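You operate a simulated robot arm through the tools that you are given. There is no shell and no other tool. Be economical: measure what you need, move in short steps, check, and stop when the job is done.

You are at the controls of a simulated two-armed robot. One attempt, no reset.

## Task
Turn the speed dial to 50. Pick up the fibre tag with one hand, pass it to the other hand and put it on the top of the sample cabinet. Push the sample drawer shut. The order is free.
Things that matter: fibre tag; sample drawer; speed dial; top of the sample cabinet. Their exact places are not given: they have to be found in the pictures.

Only the result counts: the job must be done as asked and must still hold three seconds after the hand-in. Knocking over, shifting, dropping, spilling or breaking anything else fails it.

## Robot
Two 7-joint arms with two-finger parallel grippers on one trunk, on a base that drives. Base frame: it is fixed to the floor where the robot stands at the start and does not move with it; the origin is under the middle of the robot, x ahead of it, y to its left, z up. Readings come in cm, rad, newtons and seconds.
The left shoulder is at the start at [5, 16.8, 119.5], the right one opposite. With the tool pointing down near the work surface each hand reaches from about 20 to 66 cm from the robot's upright axis, wherever it stands, measured 20 degrees to its own side. Places, roughly: fibre tag [300, 325, 100]; sample drawer [-20, 620, 60]; speed dial [30, 20, 120]; top of the sample cabinet [-30, 660, 80]. Payload 1.57 kg a hand.
The TCP of each hand is the grasp point between the finger pads, 3 cm short of the fingertips. In the tool frame z runs along the fingers and y along their closing line. The gripper opens to 8 cm. The fingers are 1.7 cm wide and 1.2 cm thick; the gripper's body (4 by 8.2 cm) begins 8 cm behind the TCP.
Orientation is that of the tool frame in the base frame, as [roll, pitch, yaw] about the fixed x, y, z axes, in that order (R = Rz(yaw) Ry(pitch) Rx(roll)). With the fingers straight down and closing along the base's y, the tool's x points along the base's -x, its y along +y and its z along -z.

## Interface
- The arms move only by the tool play_rows. It takes "left_deltas", "right_deltas" or both (then of equal length, played together; a hand with none holds still); each is text: rows parted by semicolons, each of 7 numbers parted by spaces: the shift along the tool's x, y, z in mm, then the turn, a rotation vector about the tool's x, y, z in rad, then the finger opening in mm, from 0 to 80. In form: tx ty tz rx ry rz claw; .... A call has 1 to 8 rows; each row is the pose to reach, as a shift and turn from the pose commanded when the call began, along the tool's axes at that moment. Each row takes 0.2 s and may step no farther than 5 cm and 0.15 rad from the row before; otherwise, or with a gripper value out of range, the whole call is refused. A pose out of reach is approached as far as the arm can. The call stops where the force on the tool passes 40 N (or 10 N more than at its start, if that is more) or the arm is blocked; 0.2 s more then pass. The fingers move at their own pace (about 4.5 cm/s each) and stop on an object; they squeeze with about 43 N. The grip force told is the motor's: it shows also when the fingers shut on nothing. Time passes only in rows, and 0.2 s behind the last, so rows that repeat a pose let the fingers close. The reply holds the time, the measured pose of the TCP, the force on the tool along the base axes, the opening and the grip force, in the units named above and with some noise, with the torque about the TCP (base axes, N m) and any sound that the robot's microphone picked up.
- Cameras (640 x 400 px; columns grow to the right, rows downward): "scene" is now at [12.17, 4.33, 143.8]; the picture's right is [0.47, -0.88, 0.00], its down [-0.23, -0.12, -0.97] and it looks along [0.85, 0.46, -0.26] (base axes); focal length 214 px, centre (320, 200). "left" rides on the left gripper at [7.2, 0.7, -12.2] in its tool frame; the picture's right is [-0.09, 1.00, 0.00], its down [-0.84, -0.08, -0.54] and it looks along [-0.54, -0.05, 0.84] (tool axes); focal length 238 px, centre (320, 200). "right" rides on the right gripper at [7.2, -0.7, -12.2] in its tool frame; the picture's right is [0.09, 1.00, 0.00], its down [-0.84, 0.08, -0.54] and it looks along [-0.54, 0.05, 0.84] (tool axes); focal length 238 px, centre (320, 200).
- capture(camera): a new picture of that camera. It takes no simulated time.
- move_column(by): slides the trunk up (or, below 0, down) by that many cm; the arms and the scene camera ride with it, the base frame stays. It gives what a move gives, with no picture.
- steer(legs): drives the robot by 1 to 6 legs, each [ahead, left, turn to the left] in cm, cm and rad, along the robot's own axes; the way and the turn of a leg run together, so that a leg with both is an arc; at most 150 cm and 3.142 rad a leg. The arms and the cameras ride along, it lands a little off, and it stops where it bumps. It gives what a move gives.
- aim_head(pan, tilt): turns the head with the scene camera to pan (to the left, within 1.396 rad either way) and tilt (down, from -0.506 to 1.204), counted from straight ahead of the robot. It gives what a move gives.
- locate(camera, pixels): for up to 12 pixels [column, row] of the newest picture of that camera ("zoom" is the newest enlarged one), the place [x, y, z] in the base frame of the surface seen there, good to about 0.2 cm. It takes no simulated time.
- zoom(camera, box): a new picture of the part [left, top, right, bottom] of that camera's present view, enlarged. It takes no simulated time.
- finish_job(): hands the job in; it is judged then, once.

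Work in short steps. Measure before you move; look again where a grasp or a placing could have gone wrong, and mend it. You have 110 turns and 92 pictures in all, those below and enlarged ones among them. Open the grippers and draw the arms clear of the work before you hand the job in, unless the task says otherwise; then end with one line.

The tools are called after "Call:" as a command line: name --argument value ..., lists and objects as JSON in quotes. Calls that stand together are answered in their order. play_rows: Moves the arms, as the interface text tells. Its arguments: {"type":"object","properties":{"left_deltas":{"type":"string"},"right_deltas":{"type":"string"}},"required":[]} The other tools are called the same way: move_column (by) slides the trunk up or down; steer (legs) drives the base; aim_head (pan, tilt) turns the head that bears the scene camera; capture (camera) takes a picture; locate (camera, pixels) gives the place of the surface under pixels of a picture; zoom (camera, box) takes an enlarged picture of a part of a camera's view; finish_job () hands the job in.

At the start:

```text
time_s: 0.0
left_tool_pos: [21.54, 27.37, 135.81]
left_orientation: [3.142, 0.001, -3.141]
left_contact_force: [-0.1, 0.2, 0.5]
left_moment: [0.0, 0.02, 0.01]
left_width: 7.99
left_gripper_force: 0.1
right_tool_pos: [28.34, 1.78, 139.94]
right_orientation: [3.141, 0.001, 3.141]
right_contact_force: [0.1, -0.3, 0.0]
right_moment: [0.02, -0.06, 0.0]
right_width: 8.03
right_gripper_force: 0.1
trunk travel left (down, up): [-36.3, 7.9]
robot x, y, heading: [0.06, 0.33, 0.002]
head pan, tilt: [0.492, 0.258]
```

scene: 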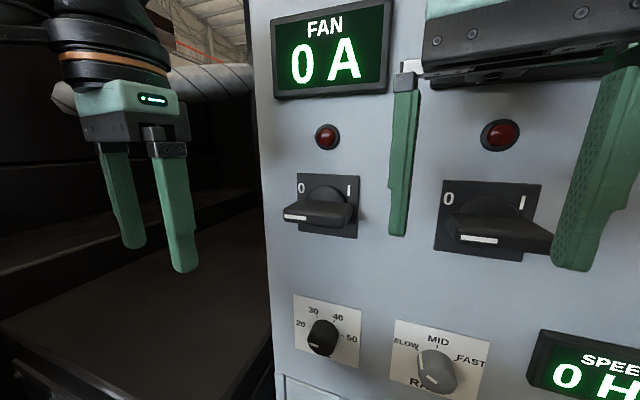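
right: 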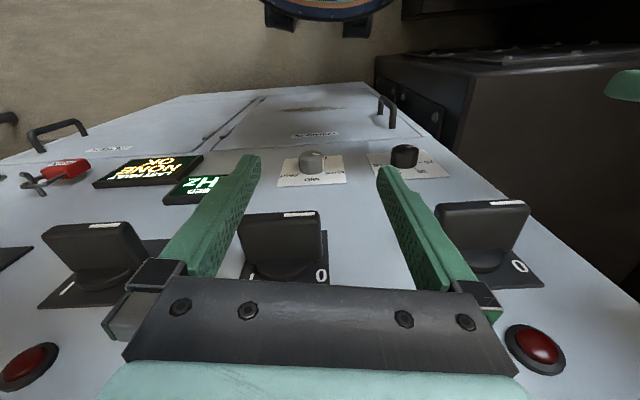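
left: 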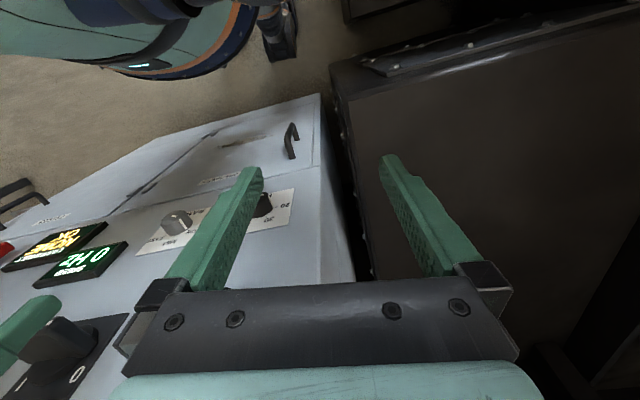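

The black dial at (322,338) with 20–50 marks is probably the speed dial; I zoom in to read the labels.

Call:
aim_head --pan 0.3 --tilt 0.5

Call:
capture --camera "scene"

```text
time_s: 0.8
left_tool_pos: [21.39, 27.25, 135.93]
left_orientation: [3.141, 0.001, -3.14]
left_contact_force: [0.0, -0.4, 0.0]
left_moment: [0.03, 0.0, 0.01]
left_width: 7.98
left_gripper_force: 0.0
right_tool_pos: [28.39, 1.73, 140.06]
right_orientation: [3.14, 0.0, -3.142]
right_contact_force: [0.0, 0.0, 0.7]
right_moment: [-0.02, 0.01, -0.01]
right_width: 8.01
right_gripper_force: 0.1
trunk travel left (down, up): [-36.3, 7.9]
robot x, y, heading: [0.16, -0.17, -0.003]
head pan, tilt: [0.3, 0.499]
```

```text
88 pictures are left
```

scene: 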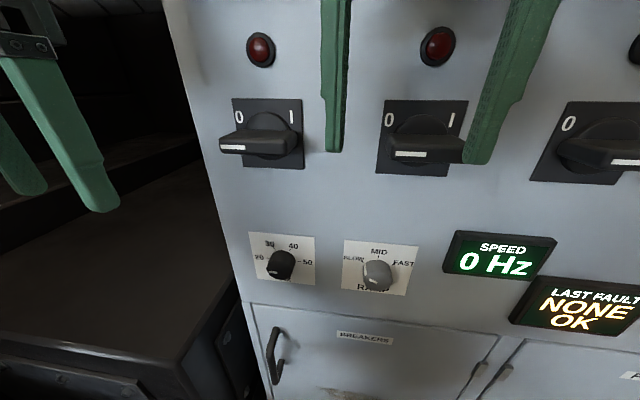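

Call:
zoom --camera "scene" --box '[235, 220, 331, 296]'

Call:
locate --camera "scene" --pixels '[[281, 265], [274, 266], [252, 236], [313, 238], [252, 282], [315, 284], [256, 258], [307, 262], [269, 244], [292, 246], [378, 275], [262, 145]]'

```text
5.26 times, centred on (283, 258) of scene
```

zoom: 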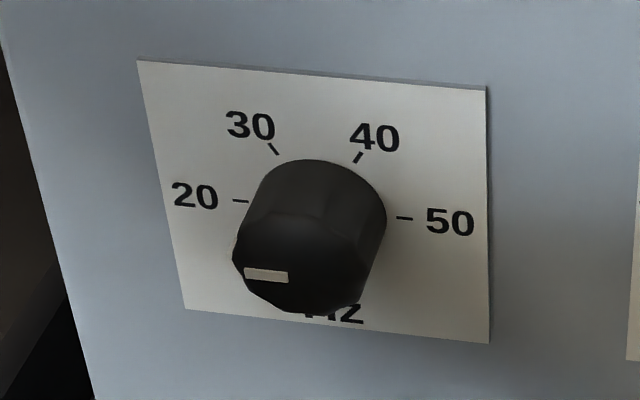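

```text
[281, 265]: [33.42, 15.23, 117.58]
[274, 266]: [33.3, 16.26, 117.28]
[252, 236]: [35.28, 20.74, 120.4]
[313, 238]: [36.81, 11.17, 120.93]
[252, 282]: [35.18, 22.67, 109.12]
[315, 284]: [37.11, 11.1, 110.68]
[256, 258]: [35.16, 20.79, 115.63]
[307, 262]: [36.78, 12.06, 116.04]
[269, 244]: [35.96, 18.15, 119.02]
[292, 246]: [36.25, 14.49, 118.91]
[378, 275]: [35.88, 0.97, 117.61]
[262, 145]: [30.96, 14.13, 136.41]
```

I measure the dial's ticks and its knob face in the enlarged picture.

Call:
locate --camera "zoom" --pixels '[[240, 201], [404, 217], [273, 149], [358, 157], [248, 274], [287, 277], [240, 255], [300, 240], [340, 260], [300, 310], [150, 80], [480, 335]]'

Call:
zoom --camera "right" --box '[360, 120, 456, 180]'

```text
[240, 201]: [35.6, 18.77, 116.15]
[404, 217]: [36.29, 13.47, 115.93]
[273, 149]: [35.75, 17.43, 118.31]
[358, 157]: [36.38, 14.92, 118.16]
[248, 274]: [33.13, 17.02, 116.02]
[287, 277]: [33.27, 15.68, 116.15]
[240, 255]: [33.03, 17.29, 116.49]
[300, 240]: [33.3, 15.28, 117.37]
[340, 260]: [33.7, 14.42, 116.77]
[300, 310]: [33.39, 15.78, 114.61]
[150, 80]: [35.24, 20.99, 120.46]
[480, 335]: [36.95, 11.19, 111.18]
```

```text
6.67 times, centred on (408, 150) of right
```

zoom: 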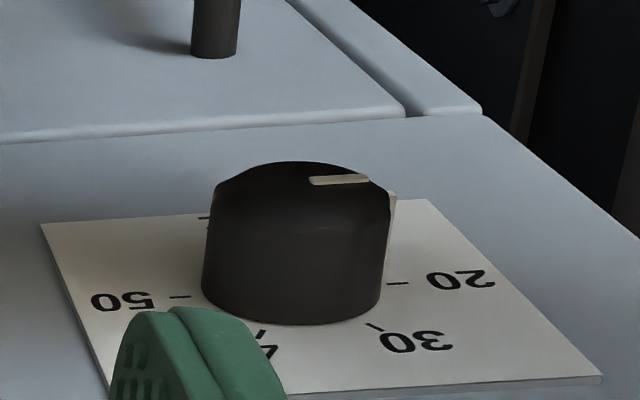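

The dial sits at 20, centred near (35.95, 16.1, 116), and needs 180° clockwise. I want to back off for reach, so I look to both sides first.

Call:
aim_head --pan 1.39 --tilt 0.4

Call:
capture --camera "scene"

Call:
aim_head --pan -1.39 --tilt 0.4

Call:
capture --camera "scene"

```text
time_s: 2.1
left_tool_pos: [21.45, 27.39, 135.94]
left_orientation: [3.141, -0.001, -3.141]
left_contact_force: [0.1, -0.5, -0.1]
left_moment: [0.01, 0.01, 0.01]
left_width: 8.02
left_gripper_force: 0.1
right_tool_pos: [28.63, 1.76, 139.78]
right_orientation: [3.14, -0.011, 3.139]
right_contact_force: [-0.3, -0.5, 1.0]
right_moment: [0.02, 0.0, -0.02]
right_width: 7.99
right_gripper_force: 0.0
trunk travel left (down, up): [-36.3, 7.9]
robot x, y, heading: [-0.0, 0.06, 0.002]
head pan, tilt: [1.389, 0.4]
```

```text
85 pictures are left
```

scene: 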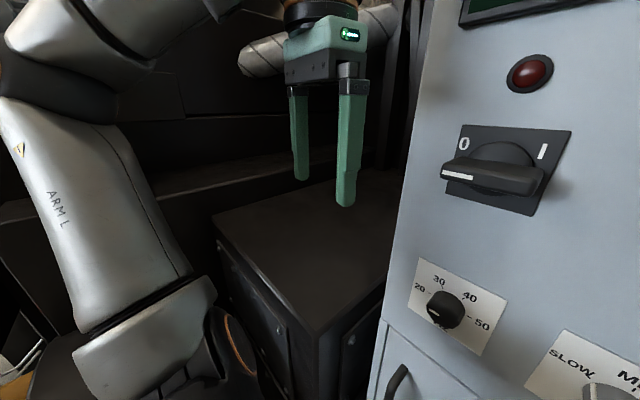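

```text
time_s: 4.5
left_tool_pos: [21.43, 27.37, 135.91]
left_orientation: [-3.141, 0.001, 3.142]
left_contact_force: [-0.2, 0.2, 0.2]
left_moment: [0.01, 0.05, 0.02]
left_width: 8.01
left_gripper_force: 0.0
right_tool_pos: [28.52, 1.56, 140.23]
right_orientation: [3.133, 0.001, 3.141]
right_contact_force: [0.9, -0.6, -0.4]
right_moment: [-0.03, 0.0, 0.02]
right_width: 7.98
right_gripper_force: 0.1
trunk travel left (down, up): [-36.3, 7.9]
robot x, y, heading: [0.0, 0.24, -0.003]
head pan, tilt: [-1.389, 0.4]
```

```text
84 pictures are left
```

scene: 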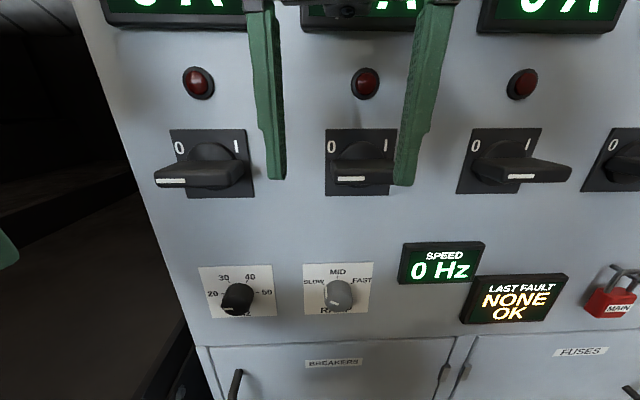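

The second picture doesn't match a −1.39 pan; I take it again.

Call:
capture --camera "scene"

```text
83 pictures are left
```

scene: 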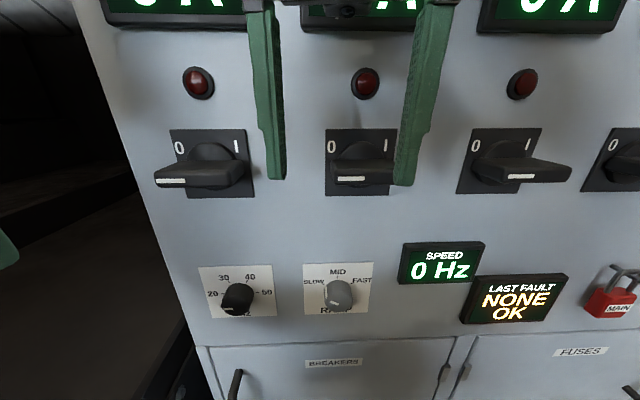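

Call:
locate --camera "scene" --pixels '[[236, 300], [213, 294], [613, 300], [320, 340], [50, 300]]'

Call:
aim_head --pan -0.9 --tilt 0.4

Call:
capture --camera "scene"

```text
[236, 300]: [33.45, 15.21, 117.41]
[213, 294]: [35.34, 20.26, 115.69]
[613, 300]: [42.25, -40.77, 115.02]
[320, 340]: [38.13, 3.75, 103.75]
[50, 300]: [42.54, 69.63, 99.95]
```

```text
time_s: 5.5
left_tool_pos: [21.52, 27.3, 135.94]
left_orientation: [-3.14, -0.001, 3.142]
left_contact_force: [1.3, 0.6, 0.6]
left_moment: [0.04, -0.01, 0.0]
left_width: 7.98
left_gripper_force: 0.0
right_tool_pos: [28.38, 1.61, 140.16]
right_orientation: [3.133, -0.001, 3.139]
right_contact_force: [-0.3, 0.2, -0.9]
right_moment: [0.01, -0.01, -0.04]
right_width: 7.99
right_gripper_force: 0.1
trunk travel left (down, up): [-36.3, 7.9]
robot x, y, heading: [-0.33, -0.15, -0.004]
head pan, tilt: [-0.901, 0.4]
```

```text
82 pictures are left
```

scene: 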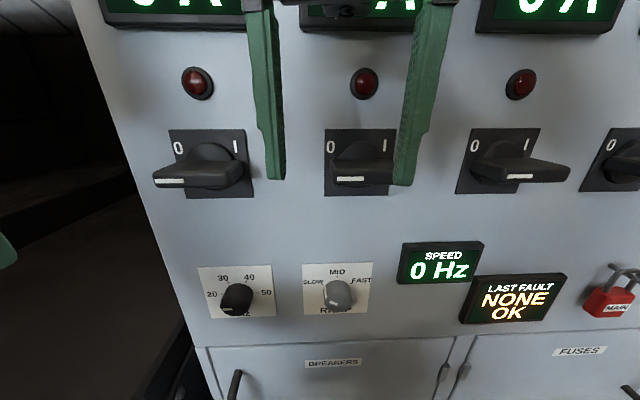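

The head seems not to swing to the right of centre. Wrist pictures show bare floor around and behind the base, so I back off a short way.

Call:
steer --legs '[[-20, 0, 0]]'

Call:
aim_head --pan 0.2 --tilt 0.4

Call:
capture --camera "scene"

```text
time_s: 7.1
left_tool_pos: [1.46, 27.37, 135.91]
left_orientation: [3.142, 0.0, -3.141]
left_contact_force: [-0.3, -0.2, -0.2]
left_moment: [0.0, -0.04, -0.01]
left_width: 8.02
left_gripper_force: 0.0
right_tool_pos: [8.54, 1.62, 140.22]
right_orientation: [3.133, 0.0, 3.14]
right_contact_force: [-0.4, 0.7, -0.8]
right_moment: [0.03, 0.01, 0.02]
right_width: 8.04
right_gripper_force: 0.0
trunk travel left (down, up): [-36.3, 7.9]
robot x, y, heading: [-19.77, 0.35, 0.006]
head pan, tilt: [-0.901, 0.4]
```

```text
time_s: 8.4
left_tool_pos: [1.7, 27.42, 135.91]
left_orientation: [-3.141, -0.001, -3.139]
left_contact_force: [-0.1, -0.4, -0.5]
left_moment: [0.02, -0.02, 0.01]
left_width: 8.01
left_gripper_force: 0.2
right_tool_pos: [8.62, 1.6, 140.09]
right_orientation: [3.135, 0.0, 3.138]
right_contact_force: [-0.1, -0.3, 0.3]
right_moment: [0.01, 0.01, 0.01]
right_width: 7.99
right_gripper_force: 0.2
trunk travel left (down, up): [-36.3, 7.9]
robot x, y, heading: [-19.85, 0.18, 0.003]
head pan, tilt: [0.201, 0.4]
```

```text
81 pictures are left
```

scene: 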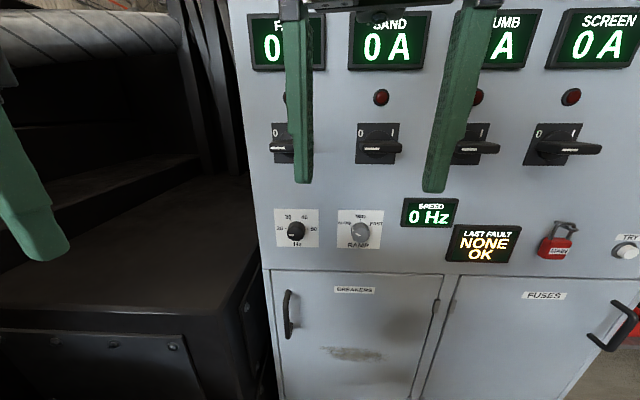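

Clear. I pitch the left hand toward forward while lowering it slightly.

Call:
play_rows --left_deltas "-10 -5 10 0 -0.15 0 80; -20 -10 20 0 -0.3 0 80; -30 -15 30 0 -0.45 0 80; -40 -20 40 0 -0.6 0 80; -50 -25 50 0 -0.75 0 80; -60 -30 60 0 -0.9 0 80; -70 -35 70 0 -1.05 0 80; -80 -40 80 0 -1.2 0 80"

```text
time_s: 10.2
left_tool_pos: [11.12, 23.51, 132.54]
left_orientation: [-3.14, 1.199, -3.139]
left_contact_force: [0.7, 0.3, 0.0]
left_moment: [-0.04, 0.07, 0.0]
left_width: 8.02
left_gripper_force: 0.0
left hand out of reach, approached as far as the arm can: row 7, 8
right_tool_pos: [8.58, 1.57, 140.3]
right_orientation: [3.129, -0.001, 3.14]
right_contact_force: [0.5, 0.1, -0.6]
right_moment: [0.01, -0.02, 0.01]
right_width: 8.0
right_gripper_force: 0.1
trunk travel left (down, up): [-36.3, 7.9]
robot x, y, heading: [-20.03, 0.02, -0.002]
head pan, tilt: [0.201, 0.4]
```

The reading shows it only fell short through being folded close; I continue pitching while moving forward and down.

Call:
play_rows --left_deltas "0 0 30 0 0 0 80; 10 -15 60 0 -0.1 0 80; 30 -30 85 0 -0.2 0 80; 50 -50 110 0 -0.3 0 80; 80 -75 138 0 -0.371 0 80; 80 -75 138 0 -0.371 0 80"

```text
time_s: 11.6
left_tool_pos: [25.47, 13.33, 120.44]
left_orientation: [-0.527, 1.567, -0.525]
left_contact_force: [0.2, -0.1, -0.6]
left_moment: [0.0, -0.01, 0.01]
left_width: 8.0
left_gripper_force: 0.1
left hand out of reach, approached as far as the arm can: row 2, 3, 4, 5, 6
right_tool_pos: [8.6, 1.56, 140.2]
right_orientation: [3.134, 0.001, 3.141]
right_contact_force: [0.7, -0.2, 0.0]
right_moment: [-0.02, -0.01, 0.01]
right_width: 7.98
right_gripper_force: 0.1
trunk travel left (down, up): [-36.3, 7.9]
robot x, y, heading: [-20.08, -0.14, 0.004]
head pan, tilt: [0.201, 0.4]
```

The arm is too folded at this distance; I back the base another 10 cm.

Call:
steer --legs '[[-10, 0, 0]]'

Call:
play_rows --left_deltas "0 0 20 -0.08 0 0 80; 20 0 40 -0.159 0 0 80; 40 0 50 -0.159 0 0 80; 40 0 50 -0.159 0 0 80"

```text
time_s: 12.7
left_tool_pos: [15.65, 13.43, 120.32]
left_orientation: [-0.303, 1.57, -0.301]
left_contact_force: [-1.2, 0.0, 0.0]
left_moment: [0.0, 0.01, 0.01]
left_width: 8.01
left_gripper_force: 0.0
right_tool_pos: [-1.34, 1.57, 140.19]
right_orientation: [3.133, 0.001, 3.14]
right_contact_force: [-0.5, -0.7, 0.5]
right_moment: [-0.02, -0.03, 0.03]
right_width: 8.01
right_gripper_force: 0.1
trunk travel left (down, up): [-36.3, 7.9]
robot x, y, heading: [-29.74, 0.18, -0.0]
head pan, tilt: [0.201, 0.4]
```

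```text
time_s: 13.7
left_tool_pos: [19.69, 15.56, 119.71]
left_orientation: [-3.07, 1.567, -2.906]
left_contact_force: [0.3, 0.0, 0.1]
left_moment: [0.01, -0.02, 0.01]
left_width: 8.0
left_gripper_force: 0.1
left hand out of reach, approached as far as the arm can: row 2, 3, 4
right_tool_pos: [-1.23, 1.62, 140.21]
right_orientation: [3.132, 0.0, 3.14]
right_contact_force: [-0.2, 0.3, -0.8]
right_moment: [-0.01, -0.01, 0.03]
right_width: 8.0
right_gripper_force: 0.0
trunk travel left (down, up): [-36.3, 7.9]
robot x, y, heading: [-29.32, 0.14, 0.005]
head pan, tilt: [0.201, 0.4]
```

The hand can't get lower with the tool level (z 119.7 instead of 116); I lower the trunk instead so the arm works higher relative to the shoulder.

Call:
move_column --by -12

Call:
play_rows --left_deltas "-40 0 0 0 0 0 80; -80 0 0 0 0 0 80; -80 0 0 0 0 0 80"

```text
time_s: 15.2
left_tool_pos: [19.71, 15.33, 107.64]
left_orientation: [-3.074, 1.566, -2.911]
left_contact_force: [1.1, -0.3, 0.0]
left_moment: [0.0, 0.0, 0.0]
left_width: 7.99
left_gripper_force: 0.1
right_tool_pos: [-1.35, 1.61, 128.14]
right_orientation: [3.134, -0.001, 3.139]
right_contact_force: [0.2, -0.8, -0.8]
right_moment: [-0.02, 0.0, 0.0]
right_width: 8.0
right_gripper_force: 0.1
trunk travel left (down, up): [-24.3, 19.9]
robot x, y, heading: [-29.9, 0.09, 0.002]
head pan, tilt: [0.201, 0.4]
```

```text
time_s: 16.0
left_tool_pos: [19.66, 15.39, 115.62]
left_orientation: [3.114, 1.567, -3.008]
left_contact_force: [-0.7, 0.1, -0.1]
left_moment: [0.01, 0.01, 0.01]
left_width: 7.98
left_gripper_force: 0.0
right_tool_pos: [-1.23, 1.51, 128.27]
right_orientation: [3.132, 0.0, 3.14]
right_contact_force: [0.3, 0.0, -0.1]
right_moment: [-0.02, 0.0, 0.0]
right_width: 8.0
right_gripper_force: 0.0
trunk travel left (down, up): [-24.3, 19.9]
robot x, y, heading: [-29.69, -0.21, 0.007]
head pan, tilt: [0.201, 0.4]
```

Now level at z 115.6 with the correct heading. I test turning the wrist counter to the dial's direction to start the stroke with room.

Call:
play_rows --left_deltas "0 0 0 0 0 -0.15 60; 0 0 0 0 0 -0.3 60; 0 0 0 0 0 -0.45 60; 0 0 0 0 0 -0.6 60; 0 0 0 0 0 -0.75 60; 0 0 0 0 0 -0.9 60; 0 0 0 0 0 -1.05 60; 0 0 0 0 0 -1.2 60"

```text
time_s: 17.8
left_tool_pos: [19.76, 15.47, 115.55]
left_orientation: [-1.573, 0.368, -1.411]
left_contact_force: [-1.1, -0.5, 0.2]
left_moment: [0.03, 0.01, 0.02]
left_width: 6.0
left_gripper_force: 0.0
right_tool_pos: [-1.26, 1.61, 128.15]
right_orientation: [3.135, -0.001, 3.14]
right_contact_force: [0.3, -0.3, 0.9]
right_moment: [0.01, 0.0, 0.01]
right_width: 8.0
right_gripper_force: 0.1
trunk travel left (down, up): [-24.3, 19.9]
robot x, y, heading: [-29.65, 0.33, 0.001]
head pan, tilt: [0.201, 0.4]
```

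Good, it turns freely. I complete the turn to −90° and take a fresh look to measure the panel's angle and dial centre.

Call:
play_rows --left_deltas "0 0 0 0 0 -0.13 60; 0 0 0 0 0 -0.25 60; 0 0 0 0 0 -0.371 60; 0 0 0 0 0 -0.371 60"

Call:
capture --camera "scene"

Call:
capture --camera "left"

```text
time_s: 18.8
left_tool_pos: [19.71, 15.32, 115.59]
left_orientation: [-1.576, -0.002, -1.409]
left_contact_force: [0.6, 0.0, -1.2]
left_moment: [0.0, 0.03, -0.03]
left_width: 5.98
left_gripper_force: 0.0
right_tool_pos: [-1.27, 1.59, 128.15]
right_orientation: [3.134, 0.002, 3.139]
right_contact_force: [-0.2, 0.4, -0.1]
right_moment: [0.0, -0.01, 0.0]
right_width: 7.98
right_gripper_force: 0.0
trunk travel left (down, up): [-24.3, 19.9]
robot x, y, heading: [-29.59, -0.33, 0.005]
head pan, tilt: [0.201, 0.4]
```

```text
80 pictures are left
```

scene: 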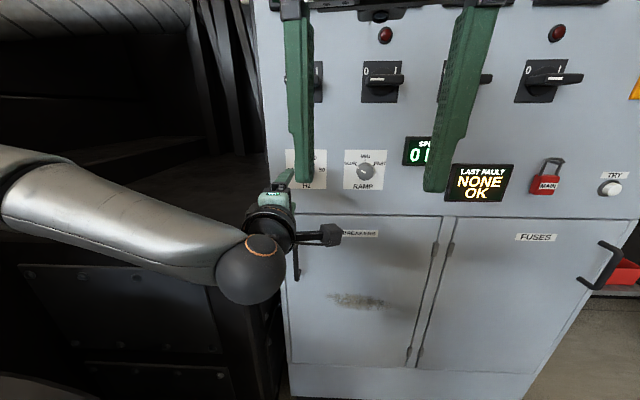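

```text
79 pictures are left
```

left: 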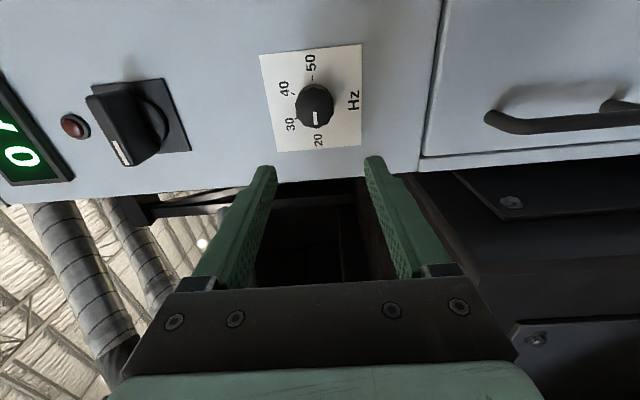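

The left camera sees the dial at (315,105); I locate ticks and panel points there.

Call:
locate --camera "left" --pixels '[[318, 131], [312, 78], [298, 121], [294, 96], [317, 104], [267, 60], [356, 138], [358, 55], [220, 50], [400, 60], [400, 140], [210, 165]]'

Call:
locate --camera "scene" --pixels '[[355, 280], [340, 340], [400, 300], [480, 300], [540, 300], [330, 200], [590, 150], [590, 210], [430, 210], [440, 120]]'

Call:
zoom --camera "left" --box '[250, 40, 378, 160]'

```text
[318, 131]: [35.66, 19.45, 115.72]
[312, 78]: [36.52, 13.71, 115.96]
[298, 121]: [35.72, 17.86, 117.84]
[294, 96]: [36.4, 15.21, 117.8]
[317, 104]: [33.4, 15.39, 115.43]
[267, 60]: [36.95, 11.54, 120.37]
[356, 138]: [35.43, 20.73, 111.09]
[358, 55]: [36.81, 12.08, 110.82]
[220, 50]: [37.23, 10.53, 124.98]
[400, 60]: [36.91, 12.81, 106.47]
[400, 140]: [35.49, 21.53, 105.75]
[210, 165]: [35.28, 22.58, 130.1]
```

```text
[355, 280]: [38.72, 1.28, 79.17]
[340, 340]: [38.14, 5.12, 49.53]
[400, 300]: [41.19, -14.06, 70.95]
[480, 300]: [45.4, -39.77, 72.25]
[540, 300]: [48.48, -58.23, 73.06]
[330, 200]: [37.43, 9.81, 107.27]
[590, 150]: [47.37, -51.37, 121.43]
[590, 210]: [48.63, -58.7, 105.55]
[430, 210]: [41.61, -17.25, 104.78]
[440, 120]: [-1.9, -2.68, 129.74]
```

```text
3.33 times, centred on (314, 100) of left
```

zoom: 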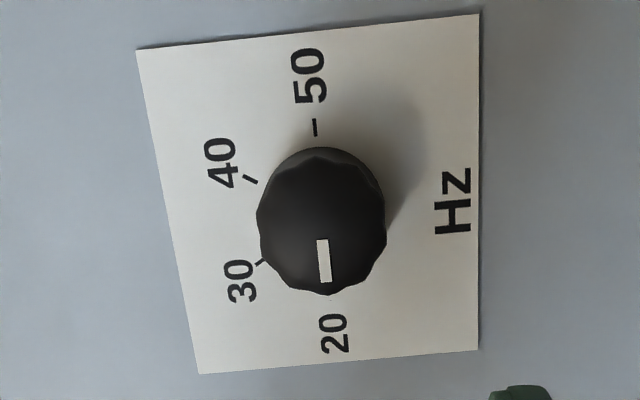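

I refine using the enlarged picture.

Call:
locate --camera "zoom" --pixels '[[315, 128], [250, 180], [262, 262], [320, 220], [258, 215], [386, 230], [318, 160], [328, 293], [323, 241], [325, 281], [141, 52], [475, 346]]'

```text
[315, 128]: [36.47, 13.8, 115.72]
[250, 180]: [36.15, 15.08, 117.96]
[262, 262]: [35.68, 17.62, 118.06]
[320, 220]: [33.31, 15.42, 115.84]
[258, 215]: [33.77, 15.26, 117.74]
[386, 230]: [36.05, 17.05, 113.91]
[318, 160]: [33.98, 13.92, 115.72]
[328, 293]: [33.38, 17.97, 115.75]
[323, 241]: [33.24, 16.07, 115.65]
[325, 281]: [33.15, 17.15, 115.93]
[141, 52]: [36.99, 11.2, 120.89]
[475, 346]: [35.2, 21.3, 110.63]
```

Dial axis is about (36.1, 16.25, 115.85) with the panel normal at 0.162 rad. I move onto the axis and in, with fingers ending about 0.5 cm from the plate.

Call:
play_rows --left_deltas "17 -3 10 0 0 0 70; 17.5 -3 45 0 0 0 70; 17.5 -3 80 0 0 0 70; 17.5 -3 110 0 0 0 70; 17.5 -3 128 0 0 0 70; 17.5 -3 128 0 0 0 70"

Call:
capture --camera "left"

```text
time_s: 20.2
left_tool_pos: [32.85, 15.8, 115.91]
left_orientation: [-1.575, 0.0, -1.41]
left_contact_force: [0.2, 0.1, 0.8]
left_moment: [-0.01, -0.02, -0.03]
left_width: 6.97
left_gripper_force: 0.0
right_tool_pos: [-1.23, 1.54, 128.34]
right_orientation: [3.133, 0.0, 3.14]
right_contact_force: [0.2, -0.3, 0.2]
right_moment: [-0.02, -0.01, 0.02]
right_width: 7.99
right_gripper_force: 0.1
trunk travel left (down, up): [-24.3, 19.9]
robot x, y, heading: [-29.75, -0.41, -0.001]
head pan, tilt: [0.201, 0.4]
```

```text
77 pictures are left
```

left: 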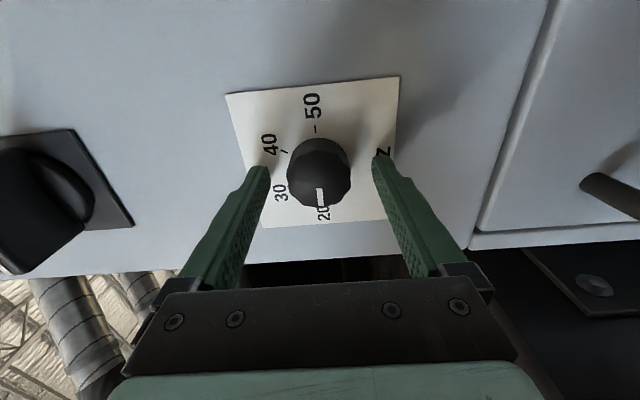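

The knob sits between the fingertips; I close.

Call:
play_rows --left_deltas "0 0 0 0 0 0 45; 0 0 0 0 0 0 20; 0 0 0 0 0 0 20; 0 0 0 0 0 0 20"

```text
time_s: 21.2
left_tool_pos: [32.78, 15.77, 115.86]
left_orientation: [-1.572, 0.0, -1.407]
left_contact_force: [2.9, -0.1, 3.4]
left_moment: [0.01, -0.09, -0.1]
left_width: 4.1
left_gripper_force: 33.2
right_tool_pos: [-1.27, 1.63, 128.26]
right_orientation: [3.134, 0.0, 3.141]
right_contact_force: [-0.7, -1.5, -0.5]
right_moment: [0.0, 0.02, -0.01]
right_width: 8.0
right_gripper_force: 0.1
trunk travel left (down, up): [-24.3, 19.9]
robot x, y, heading: [-30.0, -0.17, 0.001]
head pan, tilt: [0.201, 0.4]
```

Gripped (width 4.1). Now I turn clockwise 1.2 rad.

Call:
play_rows --left_deltas "0 0 0 0 0 0.15 20; 0 0 0 0 0 0.3 20; 0 0 0 0 0 0.45 20; 0 0 0 0 0 0.6 20; 0 0 0 0 0 0.75 20; 0 0 0 0 0 0.9 20; 0 0 0 0 0 1.05 20; 0 0 0 0 0 1.2 20"

Call:
capture --camera "left"

```text
time_s: 23.0
left_tool_pos: [32.69, 15.8, 116.03]
left_orientation: [-1.575, 1.203, -1.411]
left_contact_force: [17.1, 2.1, 13.0]
left_moment: [0.05, -0.28, 0.07]
left_width: 4.09
left_gripper_force: 45.5
right_tool_pos: [-1.06, 1.55, 128.22]
right_orientation: [3.132, -0.003, 3.139]
right_contact_force: [-0.6, -0.5, 0.1]
right_moment: [0.0, 0.01, 0.01]
right_width: 7.98
right_gripper_force: 0.0
trunk travel left (down, up): [-24.3, 19.9]
robot x, y, heading: [-29.84, 0.08, 0.003]
head pan, tilt: [0.201, 0.4]
```

```text
76 pictures are left
```

left: 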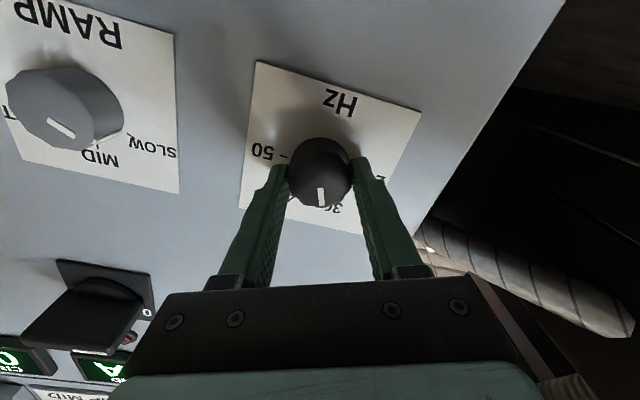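

The dial follows the hand. I continue another 1.2 rad with a slight upward relief for the 13 N side force.

Call:
play_rows --left_deltas "-1 -0.4 1 0 0 0.15 20; -1 -0.4 1 0 0 0.3 20; -1 -0.4 1 0 0 0.45 20; -1 -0.4 1 0 0 0.6 20; -1 -0.4 1 0 0 0.75 20; -1 -0.4 1 0 0 0.9 20; -1 -0.4 1 0 0 1.05 20; -1 -0.4 1 0 0 1.2 20"

```text
time_s: 24.8
left_tool_pos: [32.79, 15.77, 115.94]
left_orientation: [1.576, 0.738, 1.735]
left_contact_force: [-0.6, -2.0, 4.9]
left_moment: [-0.09, 0.63, 0.67]
left_width: 4.09
left_gripper_force: 44.8
right_tool_pos: [-1.29, 1.61, 128.17]
right_orientation: [3.131, 0.001, 3.139]
right_contact_force: [0.8, 0.1, -0.2]
right_moment: [-0.01, 0.0, 0.02]
right_width: 8.0
right_gripper_force: 0.0
trunk travel left (down, up): [-24.3, 19.9]
robot x, y, heading: [-29.89, -0.03, 0.001]
head pan, tilt: [0.201, 0.4]
```

Turned 2.4 rad; 0.74 remain.

Call:
play_rows --left_deltas "0 0 0 0 0 0.15 20; 0 0 0 0 0 0.3 20; 0 0 0 0 0 0.45 20; 0 0 0 0 0 0.6 20; 0 0 0 0 0 0.74 20; 0 0 0 0 0 0.74 20"

Call:
zoom --camera "left" --box '[220, 80, 420, 240]'

```text
time_s: 26.2
left_tool_pos: [32.6, 15.73, 115.99]
left_orientation: [1.573, 0.0, 1.724]
left_contact_force: [18.7, -10.9, 8.3]
left_moment: [-0.02, -0.06, -0.14]
left_width: 4.12
left_gripper_force: 44.6
left hand out of reach, approached as far as the arm can: row 5, 6
right_tool_pos: [-1.01, 1.49, 128.09]
right_orientation: [3.129, -0.001, 3.14]
right_contact_force: [-0.1, 0.0, -0.7]
right_moment: [0.01, -0.01, -0.01]
right_width: 8.01
right_gripper_force: 0.0
trunk travel left (down, up): [-24.3, 19.9]
robot x, y, heading: [-29.86, -0.33, 0.003]
head pan, tilt: [0.201, 0.4]
```

```text
2.50 times, centred on (320, 160) of left
```

zoom: 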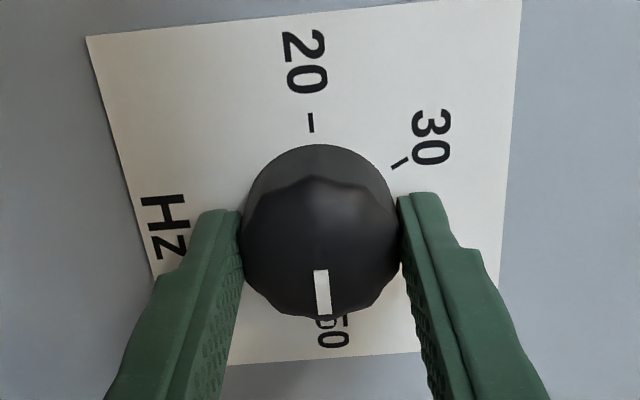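

The pointer points at 50. I open and withdraw straight back.

Call:
play_rows --left_deltas "0 0 0 0 0 0 70; 0 0 0 0 0 0 70; 0 0 0 0 0 0 70; 0 0 -40 0 0 0 70; 0 0 -80 0 0 0 70; 0 0 -115 0 0 0 70; 0 0 -130 0 0 0 70"

Call:
zoom --camera "left" --box '[220, 40, 420, 200]'

```text
time_s: 27.8
left_tool_pos: [19.4, 14.14, 116.14]
left_orientation: [1.573, 0.003, 1.733]
left_contact_force: [-0.8, -0.4, 0.0]
left_moment: [-0.02, -0.03, 0.0]
left_width: 7.0
left_gripper_force: 0.1
right_tool_pos: [-1.33, 1.51, 128.28]
right_orientation: [3.132, -0.002, 3.14]
right_contact_force: [0.1, -0.4, -0.3]
right_moment: [0.0, 0.0, 0.01]
right_width: 8.01
right_gripper_force: 0.0
trunk travel left (down, up): [-24.3, 19.9]
robot x, y, heading: [-29.8, 0.17, 0.005]
head pan, tilt: [0.201, 0.4]
```

```text
2.50 times, centred on (320, 120) of left
```

zoom: 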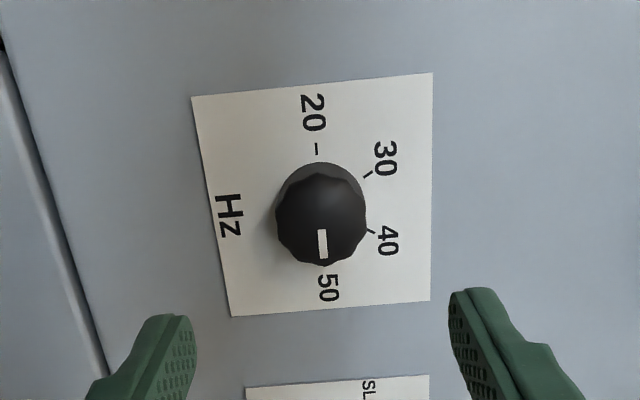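

Dial confirmed at 50. I unwind the left wrist and fold the hand back to pointing down.

Call:
play_rows --left_deltas "0 0 0 0 0 -0.15 70; 0 0 0 0 0 -0.3 70; 0 0 0 0 0 -0.45 70; 0 0 0 0 0 -0.6 70; 0 0 0 0 0 -0.75 70; 0 0 0 0 0 -0.9 70; 0 0 0 0 0 -1.05 70; 0 0 0 0 0 -1.2 70"

Call:
play_rows --left_deltas "0 0 0 0 0 -0.15 70; 0 0 0 0 0 -0.3 70; 0 0 0 0 0 -0.37 70; 0 0 0 0 0 -0.37 70"

```text
time_s: 29.6
left_tool_pos: [19.59, 14.05, 115.98]
left_orientation: [1.582, 1.204, 1.743]
left_contact_force: [0.2, 0.2, -0.1]
left_moment: [0.01, -0.04, -0.03]
left_width: 7.01
left_gripper_force: 0.0
right_tool_pos: [-1.2, 1.49, 128.19]
right_orientation: [3.131, 0.0, 3.141]
right_contact_force: [0.2, -0.8, 0.4]
right_moment: [0.02, 0.04, 0.04]
right_width: 8.01
right_gripper_force: 0.0
trunk travel left (down, up): [-24.3, 19.9]
robot x, y, heading: [-29.42, 0.06, 0.008]
head pan, tilt: [0.201, 0.4]
```

```text
time_s: 30.6
left_tool_pos: [19.69, 14.02, 115.99]
left_orientation: [-2.534, 1.565, -2.373]
left_contact_force: [-0.3, 0.5, 0.8]
left_moment: [-0.02, 0.0, -0.01]
left_width: 6.99
left_gripper_force: 0.1
right_tool_pos: [-1.23, 1.52, 128.2]
right_orientation: [3.134, 0.002, 3.139]
right_contact_force: [-0.4, 0.3, 0.7]
right_moment: [0.0, -0.04, -0.01]
right_width: 8.0
right_gripper_force: 0.1
trunk travel left (down, up): [-24.3, 19.9]
robot x, y, heading: [-29.62, 0.02, 0.001]
head pan, tilt: [0.201, 0.4]
```

Now pitch the hand back down while drawing in.

Call:
play_rows --left_deltas "-10 10 -10 0.02 0.15 0 70; -20 20 -20 0.04 0.3 0 70; -30 30 -30 0.06 0.45 0 70; -40 40 -45 0.08 0.6 0 70; -50 60 -60 0.1 0.75 0 70; -60 80 -75 0.1 0.9 0 70; -70 90 -85 0.1 1.03 0 70; -80 100 -95 0.1 1.17 0 70"

Call:
aim_head --pan 1.0 --tilt 0.15

Call:
capture --camera "scene"

```text
refused: row 1 steps farther than a row can; nothing moved
```

```text
time_s: 31.8
left_tool_pos: [19.69, 13.92, 115.99]
left_orientation: [-2.825, 1.568, -2.666]
left_contact_force: [0.5, -0.3, 0.0]
left_moment: [-0.01, -0.03, -0.03]
left_width: 7.0
left_gripper_force: 0.0
right_tool_pos: [-1.14, 1.56, 128.17]
right_orientation: [3.134, -0.001, 3.139]
right_contact_force: [0.3, -0.1, -0.2]
right_moment: [0.02, -0.01, -0.01]
right_width: 8.01
right_gripper_force: 0.0
trunk travel left (down, up): [-24.3, 19.9]
robot x, y, heading: [-29.75, -0.24, -0.003]
head pan, tilt: [1.0, 0.15]
```

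```text
73 pictures are left
```

scene: 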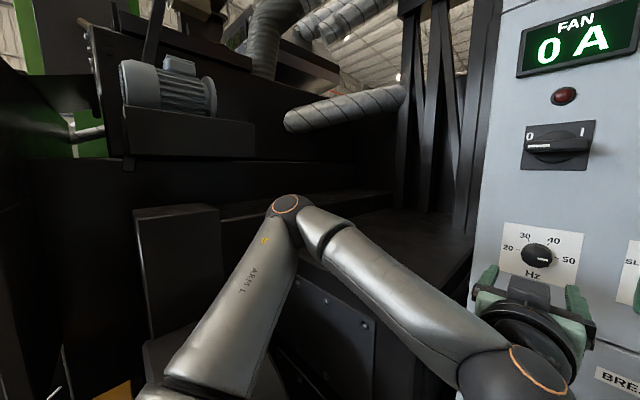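

The left side is a big machine. I redo the fold-back with smaller turn steps.

Call:
play_rows --left_deltas "-10 10 -10 0 0.14 0 70; -20 20 -20 0 0.28 0 70; -30 30 -30 0 0.42 0 70; -40 40 -45 0 0.56 0 70; -50 60 -60 0 0.7 0 70; -60 80 -75 0 0.84 0 70; -70 90 -85 0 0.98 0 70; -80 100 -95 0 1.12 0 70"

Call:
aim_head --pan 1.39 --tilt 0.1

Call:
capture --camera "scene"

```text
time_s: 33.6
left_tool_pos: [8.82, 22.5, 124.06]
left_orientation: [-3.141, 0.444, -2.98]
left_contact_force: [0.5, -0.4, 0.3]
left_moment: [-0.01, -0.02, 0.0]
left_width: 7.02
left_gripper_force: 0.0
right_tool_pos: [-1.15, 1.54, 128.32]
right_orientation: [3.13, 0.0, 3.141]
right_contact_force: [0.2, -0.5, 0.6]
right_moment: [-0.03, -0.01, 0.01]
right_width: 8.0
right_gripper_force: 0.1
trunk travel left (down, up): [-24.3, 19.9]
robot x, y, heading: [-29.89, -0.01, -0.001]
head pan, tilt: [1.0, 0.15]
```

```text
time_s: 34.4
left_tool_pos: [8.81, 22.47, 124.11]
left_orientation: [-3.14, 0.449, -2.98]
left_contact_force: [-0.2, -0.9, 0.3]
left_moment: [-0.02, -0.03, 0.01]
left_width: 7.01
left_gripper_force: 0.0
right_tool_pos: [-1.09, 1.54, 128.13]
right_orientation: [3.133, -0.004, 3.141]
right_contact_force: [0.1, -0.1, -0.3]
right_moment: [0.01, -0.01, 0.01]
right_width: 7.99
right_gripper_force: 0.0
trunk travel left (down, up): [-24.3, 19.9]
robot x, y, heading: [-29.58, 0.19, 0.002]
head pan, tilt: [1.389, 0.099]
```

```text
72 pictures are left
```

scene: 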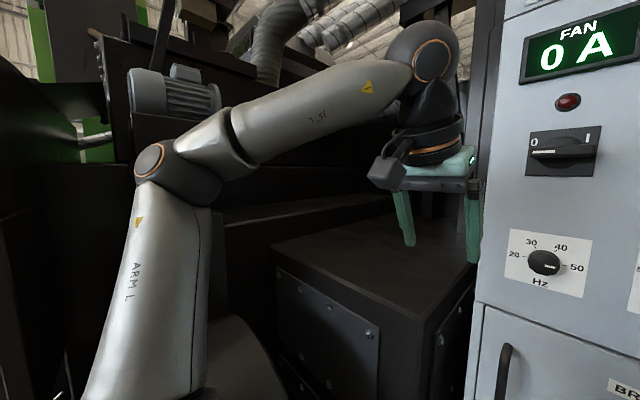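

The head view is limited to about 0…1 rad of pan, so I'll turn the base to look about. First I finish levelling the hand, then turn right.

Call:
play_rows --left_deltas "0 0 0 0 0.15 0 70; 0 0 -20 0 0.3 0 70; 0 0 -40 0 0.44 0 70"

Call:
steer --legs '[[0, 0, -1.5]]'

Call:
aim_head --pan 0.5 --tilt 0.2

Call:
capture --camera "scene"

```text
time_s: 35.2
left_tool_pos: [5.4, 23.27, 123.81]
left_orientation: [-3.138, 0.007, -2.981]
left_contact_force: [-0.3, 0.3, 0.9]
left_moment: [-0.03, -0.05, 0.05]
left_width: 7.0
left_gripper_force: 0.1
left hand out of reach, approached as far as the arm can: row 2, 3
right_tool_pos: [-1.15, 1.56, 128.12]
right_orientation: [3.13, -0.006, 3.14]
right_contact_force: [-0.1, -0.4, 1.1]
right_moment: [-0.03, -0.01, -0.02]
right_width: 8.0
right_gripper_force: 0.0
trunk travel left (down, up): [-24.3, 19.9]
robot x, y, heading: [-29.84, -0.21, -0.0]
head pan, tilt: [1.389, 0.099]
```

```text
time_s: 39.2
left_tool_pos: [-3.02, -32.6, 123.88]
left_orientation: [-3.139, 0.009, 1.832]
left_contact_force: [-0.1, 0.0, -0.1]
left_moment: [0.0, 0.01, -0.02]
left_width: 7.02
left_gripper_force: 0.1
right_tool_pos: [-25.33, -28.3, 128.12]
right_orientation: [3.131, -0.007, 1.67]
right_contact_force: [-0.4, -0.4, 0.0]
right_moment: [-0.04, 0.02, -0.03]
right_width: 8.0
right_gripper_force: 0.0
trunk travel left (down, up): [-24.3, 19.9]
robot x, y, heading: [-29.65, 0.09, -1.471]
head pan, tilt: [1.389, 0.099]
```

```text
time_s: 40.4
left_tool_pos: [-3.12, -32.68, 123.85]
left_orientation: [-3.136, 0.008, 1.832]
left_contact_force: [0.5, 0.2, 0.3]
left_moment: [0.02, 0.01, -0.02]
left_width: 7.01
left_gripper_force: 0.1
right_tool_pos: [-25.28, -28.38, 128.18]
right_orientation: [3.13, -0.005, 1.668]
right_contact_force: [0.3, -0.1, -0.3]
right_moment: [0.01, 0.01, -0.05]
right_width: 7.99
right_gripper_force: 0.1
trunk travel left (down, up): [-24.3, 19.9]
robot x, y, heading: [-29.77, 0.01, -1.468]
head pan, tilt: [0.499, 0.201]
```

```text
71 pictures are left
```

scene: 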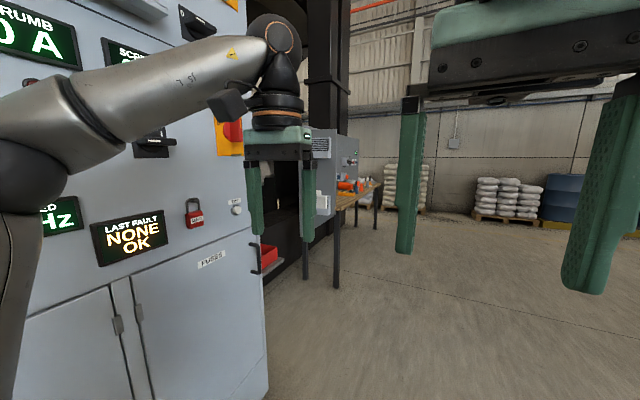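

Open floor to −y; a bench beyond the panel. I keep turning right to see behind.

Call:
steer --legs '[[0, 0, -1.5]]'

Call:
capture --camera "scene"

Call:
steer --legs '[[0, 0, -1.2]]'

Call:
capture --camera "scene"

```text
time_s: 44.6
left_tool_pos: [-61.32, -27.85, 123.88]
left_orientation: [-3.138, 0.009, 0.3]
left_contact_force: [-0.8, -0.3, -0.9]
left_moment: [-0.03, -0.01, 0.0]
left_width: 6.98
left_gripper_force: 0.1
right_tool_pos: [-57.76, -5.5, 128.11]
right_orientation: [3.13, -0.007, 0.136]
right_contact_force: [0.7, 0.5, 0.2]
right_moment: [-0.01, -0.01, -0.01]
right_width: 8.0
right_gripper_force: 0.1
trunk travel left (down, up): [-24.3, 19.9]
robot x, y, heading: [-29.61, 0.11, -2.998]
head pan, tilt: [0.499, 0.201]
```

```text
70 pictures are left
```

scene: 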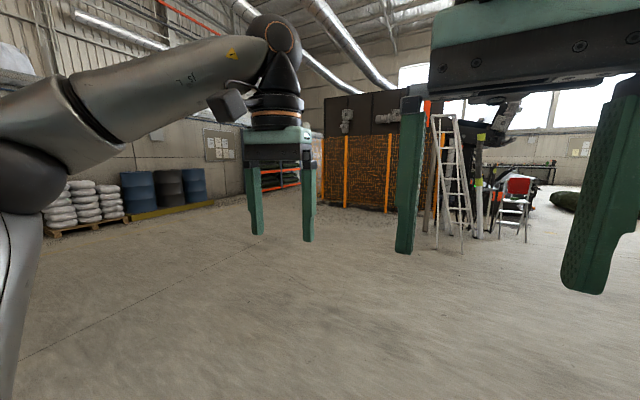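

```text
time_s: 48.0
left_tool_pos: [-67.12, 19.42, 123.94]
left_orientation: [-3.138, 0.008, -0.9]
left_contact_force: [-0.4, 0.1, -0.2]
left_moment: [0.0, 0.01, 0.0]
left_width: 7.0
left_gripper_force: 0.0
right_tool_pos: [-44.98, 24.32, 128.1]
right_orientation: [3.133, -0.007, -1.063]
right_contact_force: [0.6, -0.6, -1.0]
right_moment: [0.0, -0.02, 0.0]
right_width: 8.02
right_gripper_force: 0.1
trunk travel left (down, up): [-24.3, 19.9]
robot x, y, heading: [-29.58, -0.28, 2.076]
head pan, tilt: [0.499, 0.201]
```

```text
69 pictures are left
```

scene: 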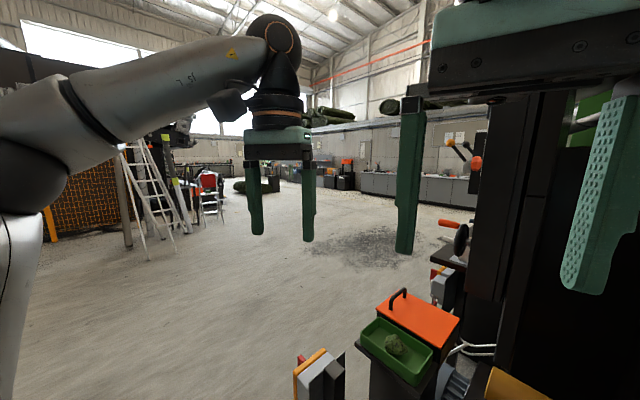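

Big open floor to the west. I locate several points for a map.

Call:
locate --camera "scene" --pixels '[[400, 345], [430, 320], [310, 385], [370, 250], [380, 185], [346, 170], [455, 195], [480, 215], [255, 170], [460, 235], [480, 330], [300, 180]]'

Call:
zoom --camera "scene" --box '[300, 120, 500, 260]'

```text
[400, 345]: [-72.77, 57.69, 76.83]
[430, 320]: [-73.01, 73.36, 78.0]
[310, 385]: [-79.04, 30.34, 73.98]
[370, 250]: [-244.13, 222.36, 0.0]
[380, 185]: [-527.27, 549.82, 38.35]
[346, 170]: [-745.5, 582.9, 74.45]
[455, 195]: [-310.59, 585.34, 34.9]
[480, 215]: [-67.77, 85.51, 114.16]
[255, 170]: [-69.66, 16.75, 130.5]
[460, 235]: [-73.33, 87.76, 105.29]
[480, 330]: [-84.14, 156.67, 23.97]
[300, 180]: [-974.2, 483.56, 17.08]
```

```text
2.86 times, centred on (400, 190) of scene
```

zoom: 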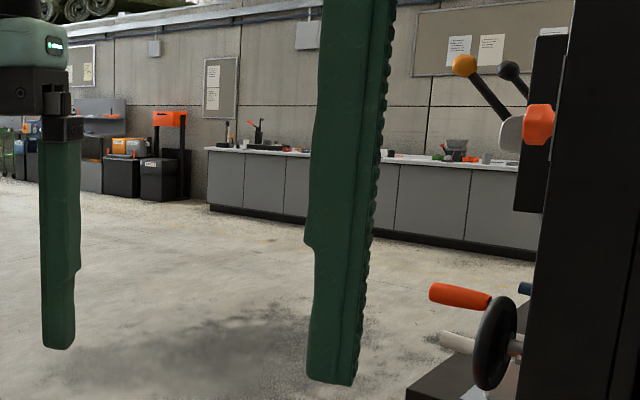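

The far bench front runs along y≈585. I head out southwest clear of the red boxes at (−75, 30…75), then turn north and look.

Call:
steer --legs '[[0, 0, 1.57], [140, 0, 0], [0, 0, -1.945], [150, 0, 0]]'

Call:
aim_head --pan 0.0 --tilt 0.2

Call:
capture --camera "scene"

```text
time_s: 70.4
left_tool_pos: [-187.16, 119.64, 123.76]
left_orientation: [-3.139, 0.01, -1.369]
left_contact_force: [-0.6, 0.3, 0.5]
left_moment: [-0.01, 0.01, -0.01]
left_width: 6.99
left_gripper_force: 0.1
right_tool_pos: [-165.13, 113.99, 128.06]
right_orientation: [3.133, -0.006, -1.531]
right_contact_force: [0.6, -1.1, 0.7]
right_moment: [0.03, 0.02, 0.0]
right_width: 8.0
right_gripper_force: 0.0
trunk travel left (down, up): [-24.3, 19.9]
robot x, y, heading: [-162.46, 85.32, 1.61]
head pan, tilt: [0.499, 0.201]
```

```text
time_s: 71.3
left_tool_pos: [-187.12, 119.6, 123.96]
left_orientation: [-3.138, 0.01, -1.369]
left_contact_force: [0.1, 0.7, 0.6]
left_moment: [0.03, -0.02, -0.01]
left_width: 7.01
left_gripper_force: 0.0
right_tool_pos: [-165.15, 113.94, 128.19]
right_orientation: [3.125, -0.006, -1.53]
right_contact_force: [0.5, 0.1, 0.3]
right_moment: [-0.01, 0.04, 0.03]
right_width: 8.01
right_gripper_force: 0.1
trunk travel left (down, up): [-24.3, 19.9]
robot x, y, heading: [-162.71, 85.84, 1.613]
head pan, tilt: [0.0, 0.201]
```

```text
67 pictures are left
```

scene: 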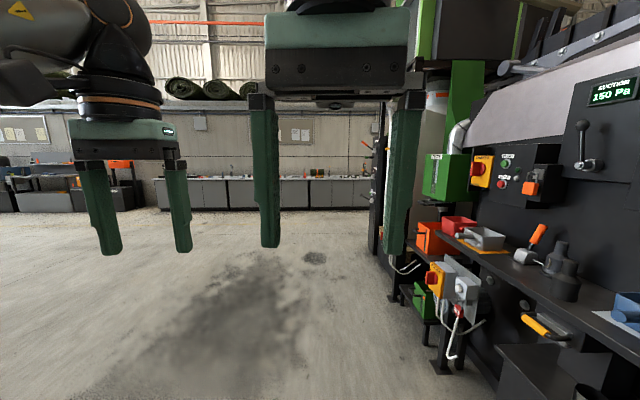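

Straight ahead looks clear. I check a few boundary points of the machine and the bench.

Call:
locate --camera "scene" --pixels '[[375, 245], [395, 298], [440, 365], [410, 250], [340, 208], [180, 208], [340, 180], [430, 300], [350, 240], [375, 200]]'

```text
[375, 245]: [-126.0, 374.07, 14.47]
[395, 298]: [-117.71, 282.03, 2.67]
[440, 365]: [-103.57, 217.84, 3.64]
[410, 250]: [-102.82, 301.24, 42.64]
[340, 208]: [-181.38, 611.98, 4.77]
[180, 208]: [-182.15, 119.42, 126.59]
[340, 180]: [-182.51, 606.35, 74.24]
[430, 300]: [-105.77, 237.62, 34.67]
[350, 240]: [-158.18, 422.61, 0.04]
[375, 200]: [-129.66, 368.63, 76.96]
```

I drive north to about y=465 a bit further left, then turn to face east.

Call:
steer --legs '[[150, 20, 0], [150, 0, 0], [80, 0, 0], [0, 0, -1.6]]'

Call:
capture --camera "scene"

```text
refused: leg 1 is longer than a leg can be; nothing moved
```

```text
66 pictures are left
```

scene: 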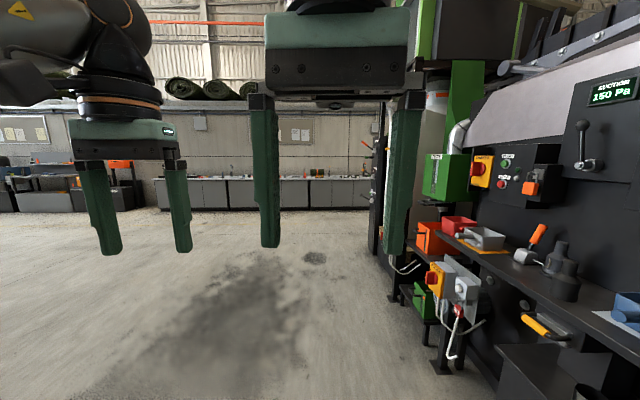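

The first leg was over length; I shorten it.

Call:
steer --legs '[[140, 20, 0], [140, 0, 0], [100, 0, 0], [0, 0, -1.6]]'

Call:
capture --camera "scene"

```text
time_s: 93.6
left_tool_pos: [-161.89, 488.48, 123.88]
left_orientation: [-3.138, 0.01, -2.958]
left_contact_force: [-0.2, -0.6, 0.0]
left_moment: [0.01, 0.0, 0.01]
left_width: 7.0
left_gripper_force: 0.0
right_tool_pos: [-167.65, 466.52, 128.31]
right_orientation: [3.125, -0.006, -3.124]
right_contact_force: [0.3, 1.1, 0.6]
right_moment: [-0.01, 0.02, 0.0]
right_width: 7.99
right_gripper_force: 0.0
trunk travel left (down, up): [-24.3, 19.9]
robot x, y, heading: [-196.25, 464.23, 0.03]
head pan, tilt: [0.0, 0.201]
```

```text
65 pictures are left
```

scene: 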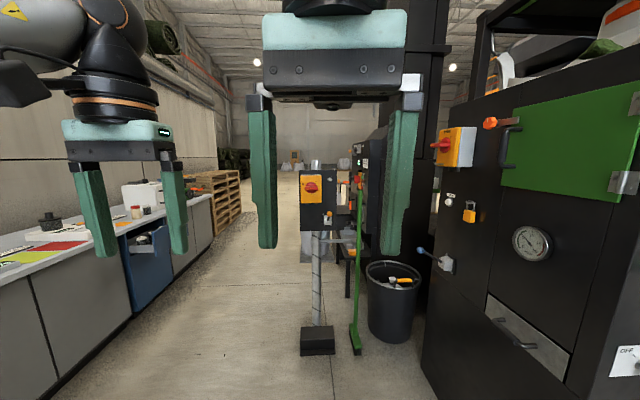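

A blue unit with an open drawer shows at (150,260) in the bench. I zoom and locate.

Call:
zoom --camera "scene" --box '[0, 160, 260, 330]'

Call:
locate --camera "scene" --pixels '[[148, 250], [130, 200], [140, 300], [200, 200], [318, 340], [310, 190], [350, 345], [390, 300], [230, 260], [430, 380], [355, 250], [215, 185]]'

```text
2.35 times, centred on (130, 245) of scene
```

zoom: 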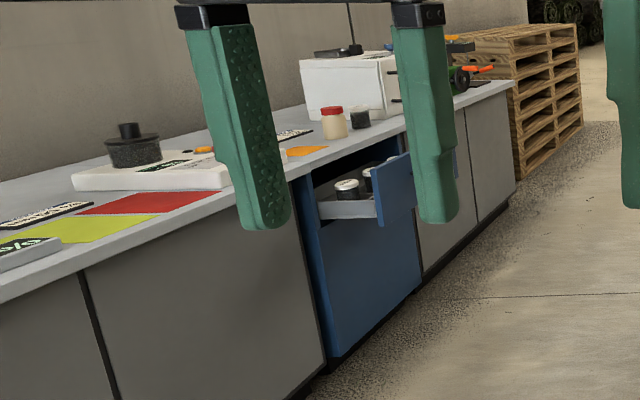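

```text
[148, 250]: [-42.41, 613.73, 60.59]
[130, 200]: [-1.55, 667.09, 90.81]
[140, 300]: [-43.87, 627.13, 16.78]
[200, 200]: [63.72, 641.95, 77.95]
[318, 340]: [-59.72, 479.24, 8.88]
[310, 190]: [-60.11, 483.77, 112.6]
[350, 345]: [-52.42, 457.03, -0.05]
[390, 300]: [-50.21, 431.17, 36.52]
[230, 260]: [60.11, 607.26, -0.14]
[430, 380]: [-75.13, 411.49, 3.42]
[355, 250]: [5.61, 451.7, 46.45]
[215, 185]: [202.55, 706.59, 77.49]
```

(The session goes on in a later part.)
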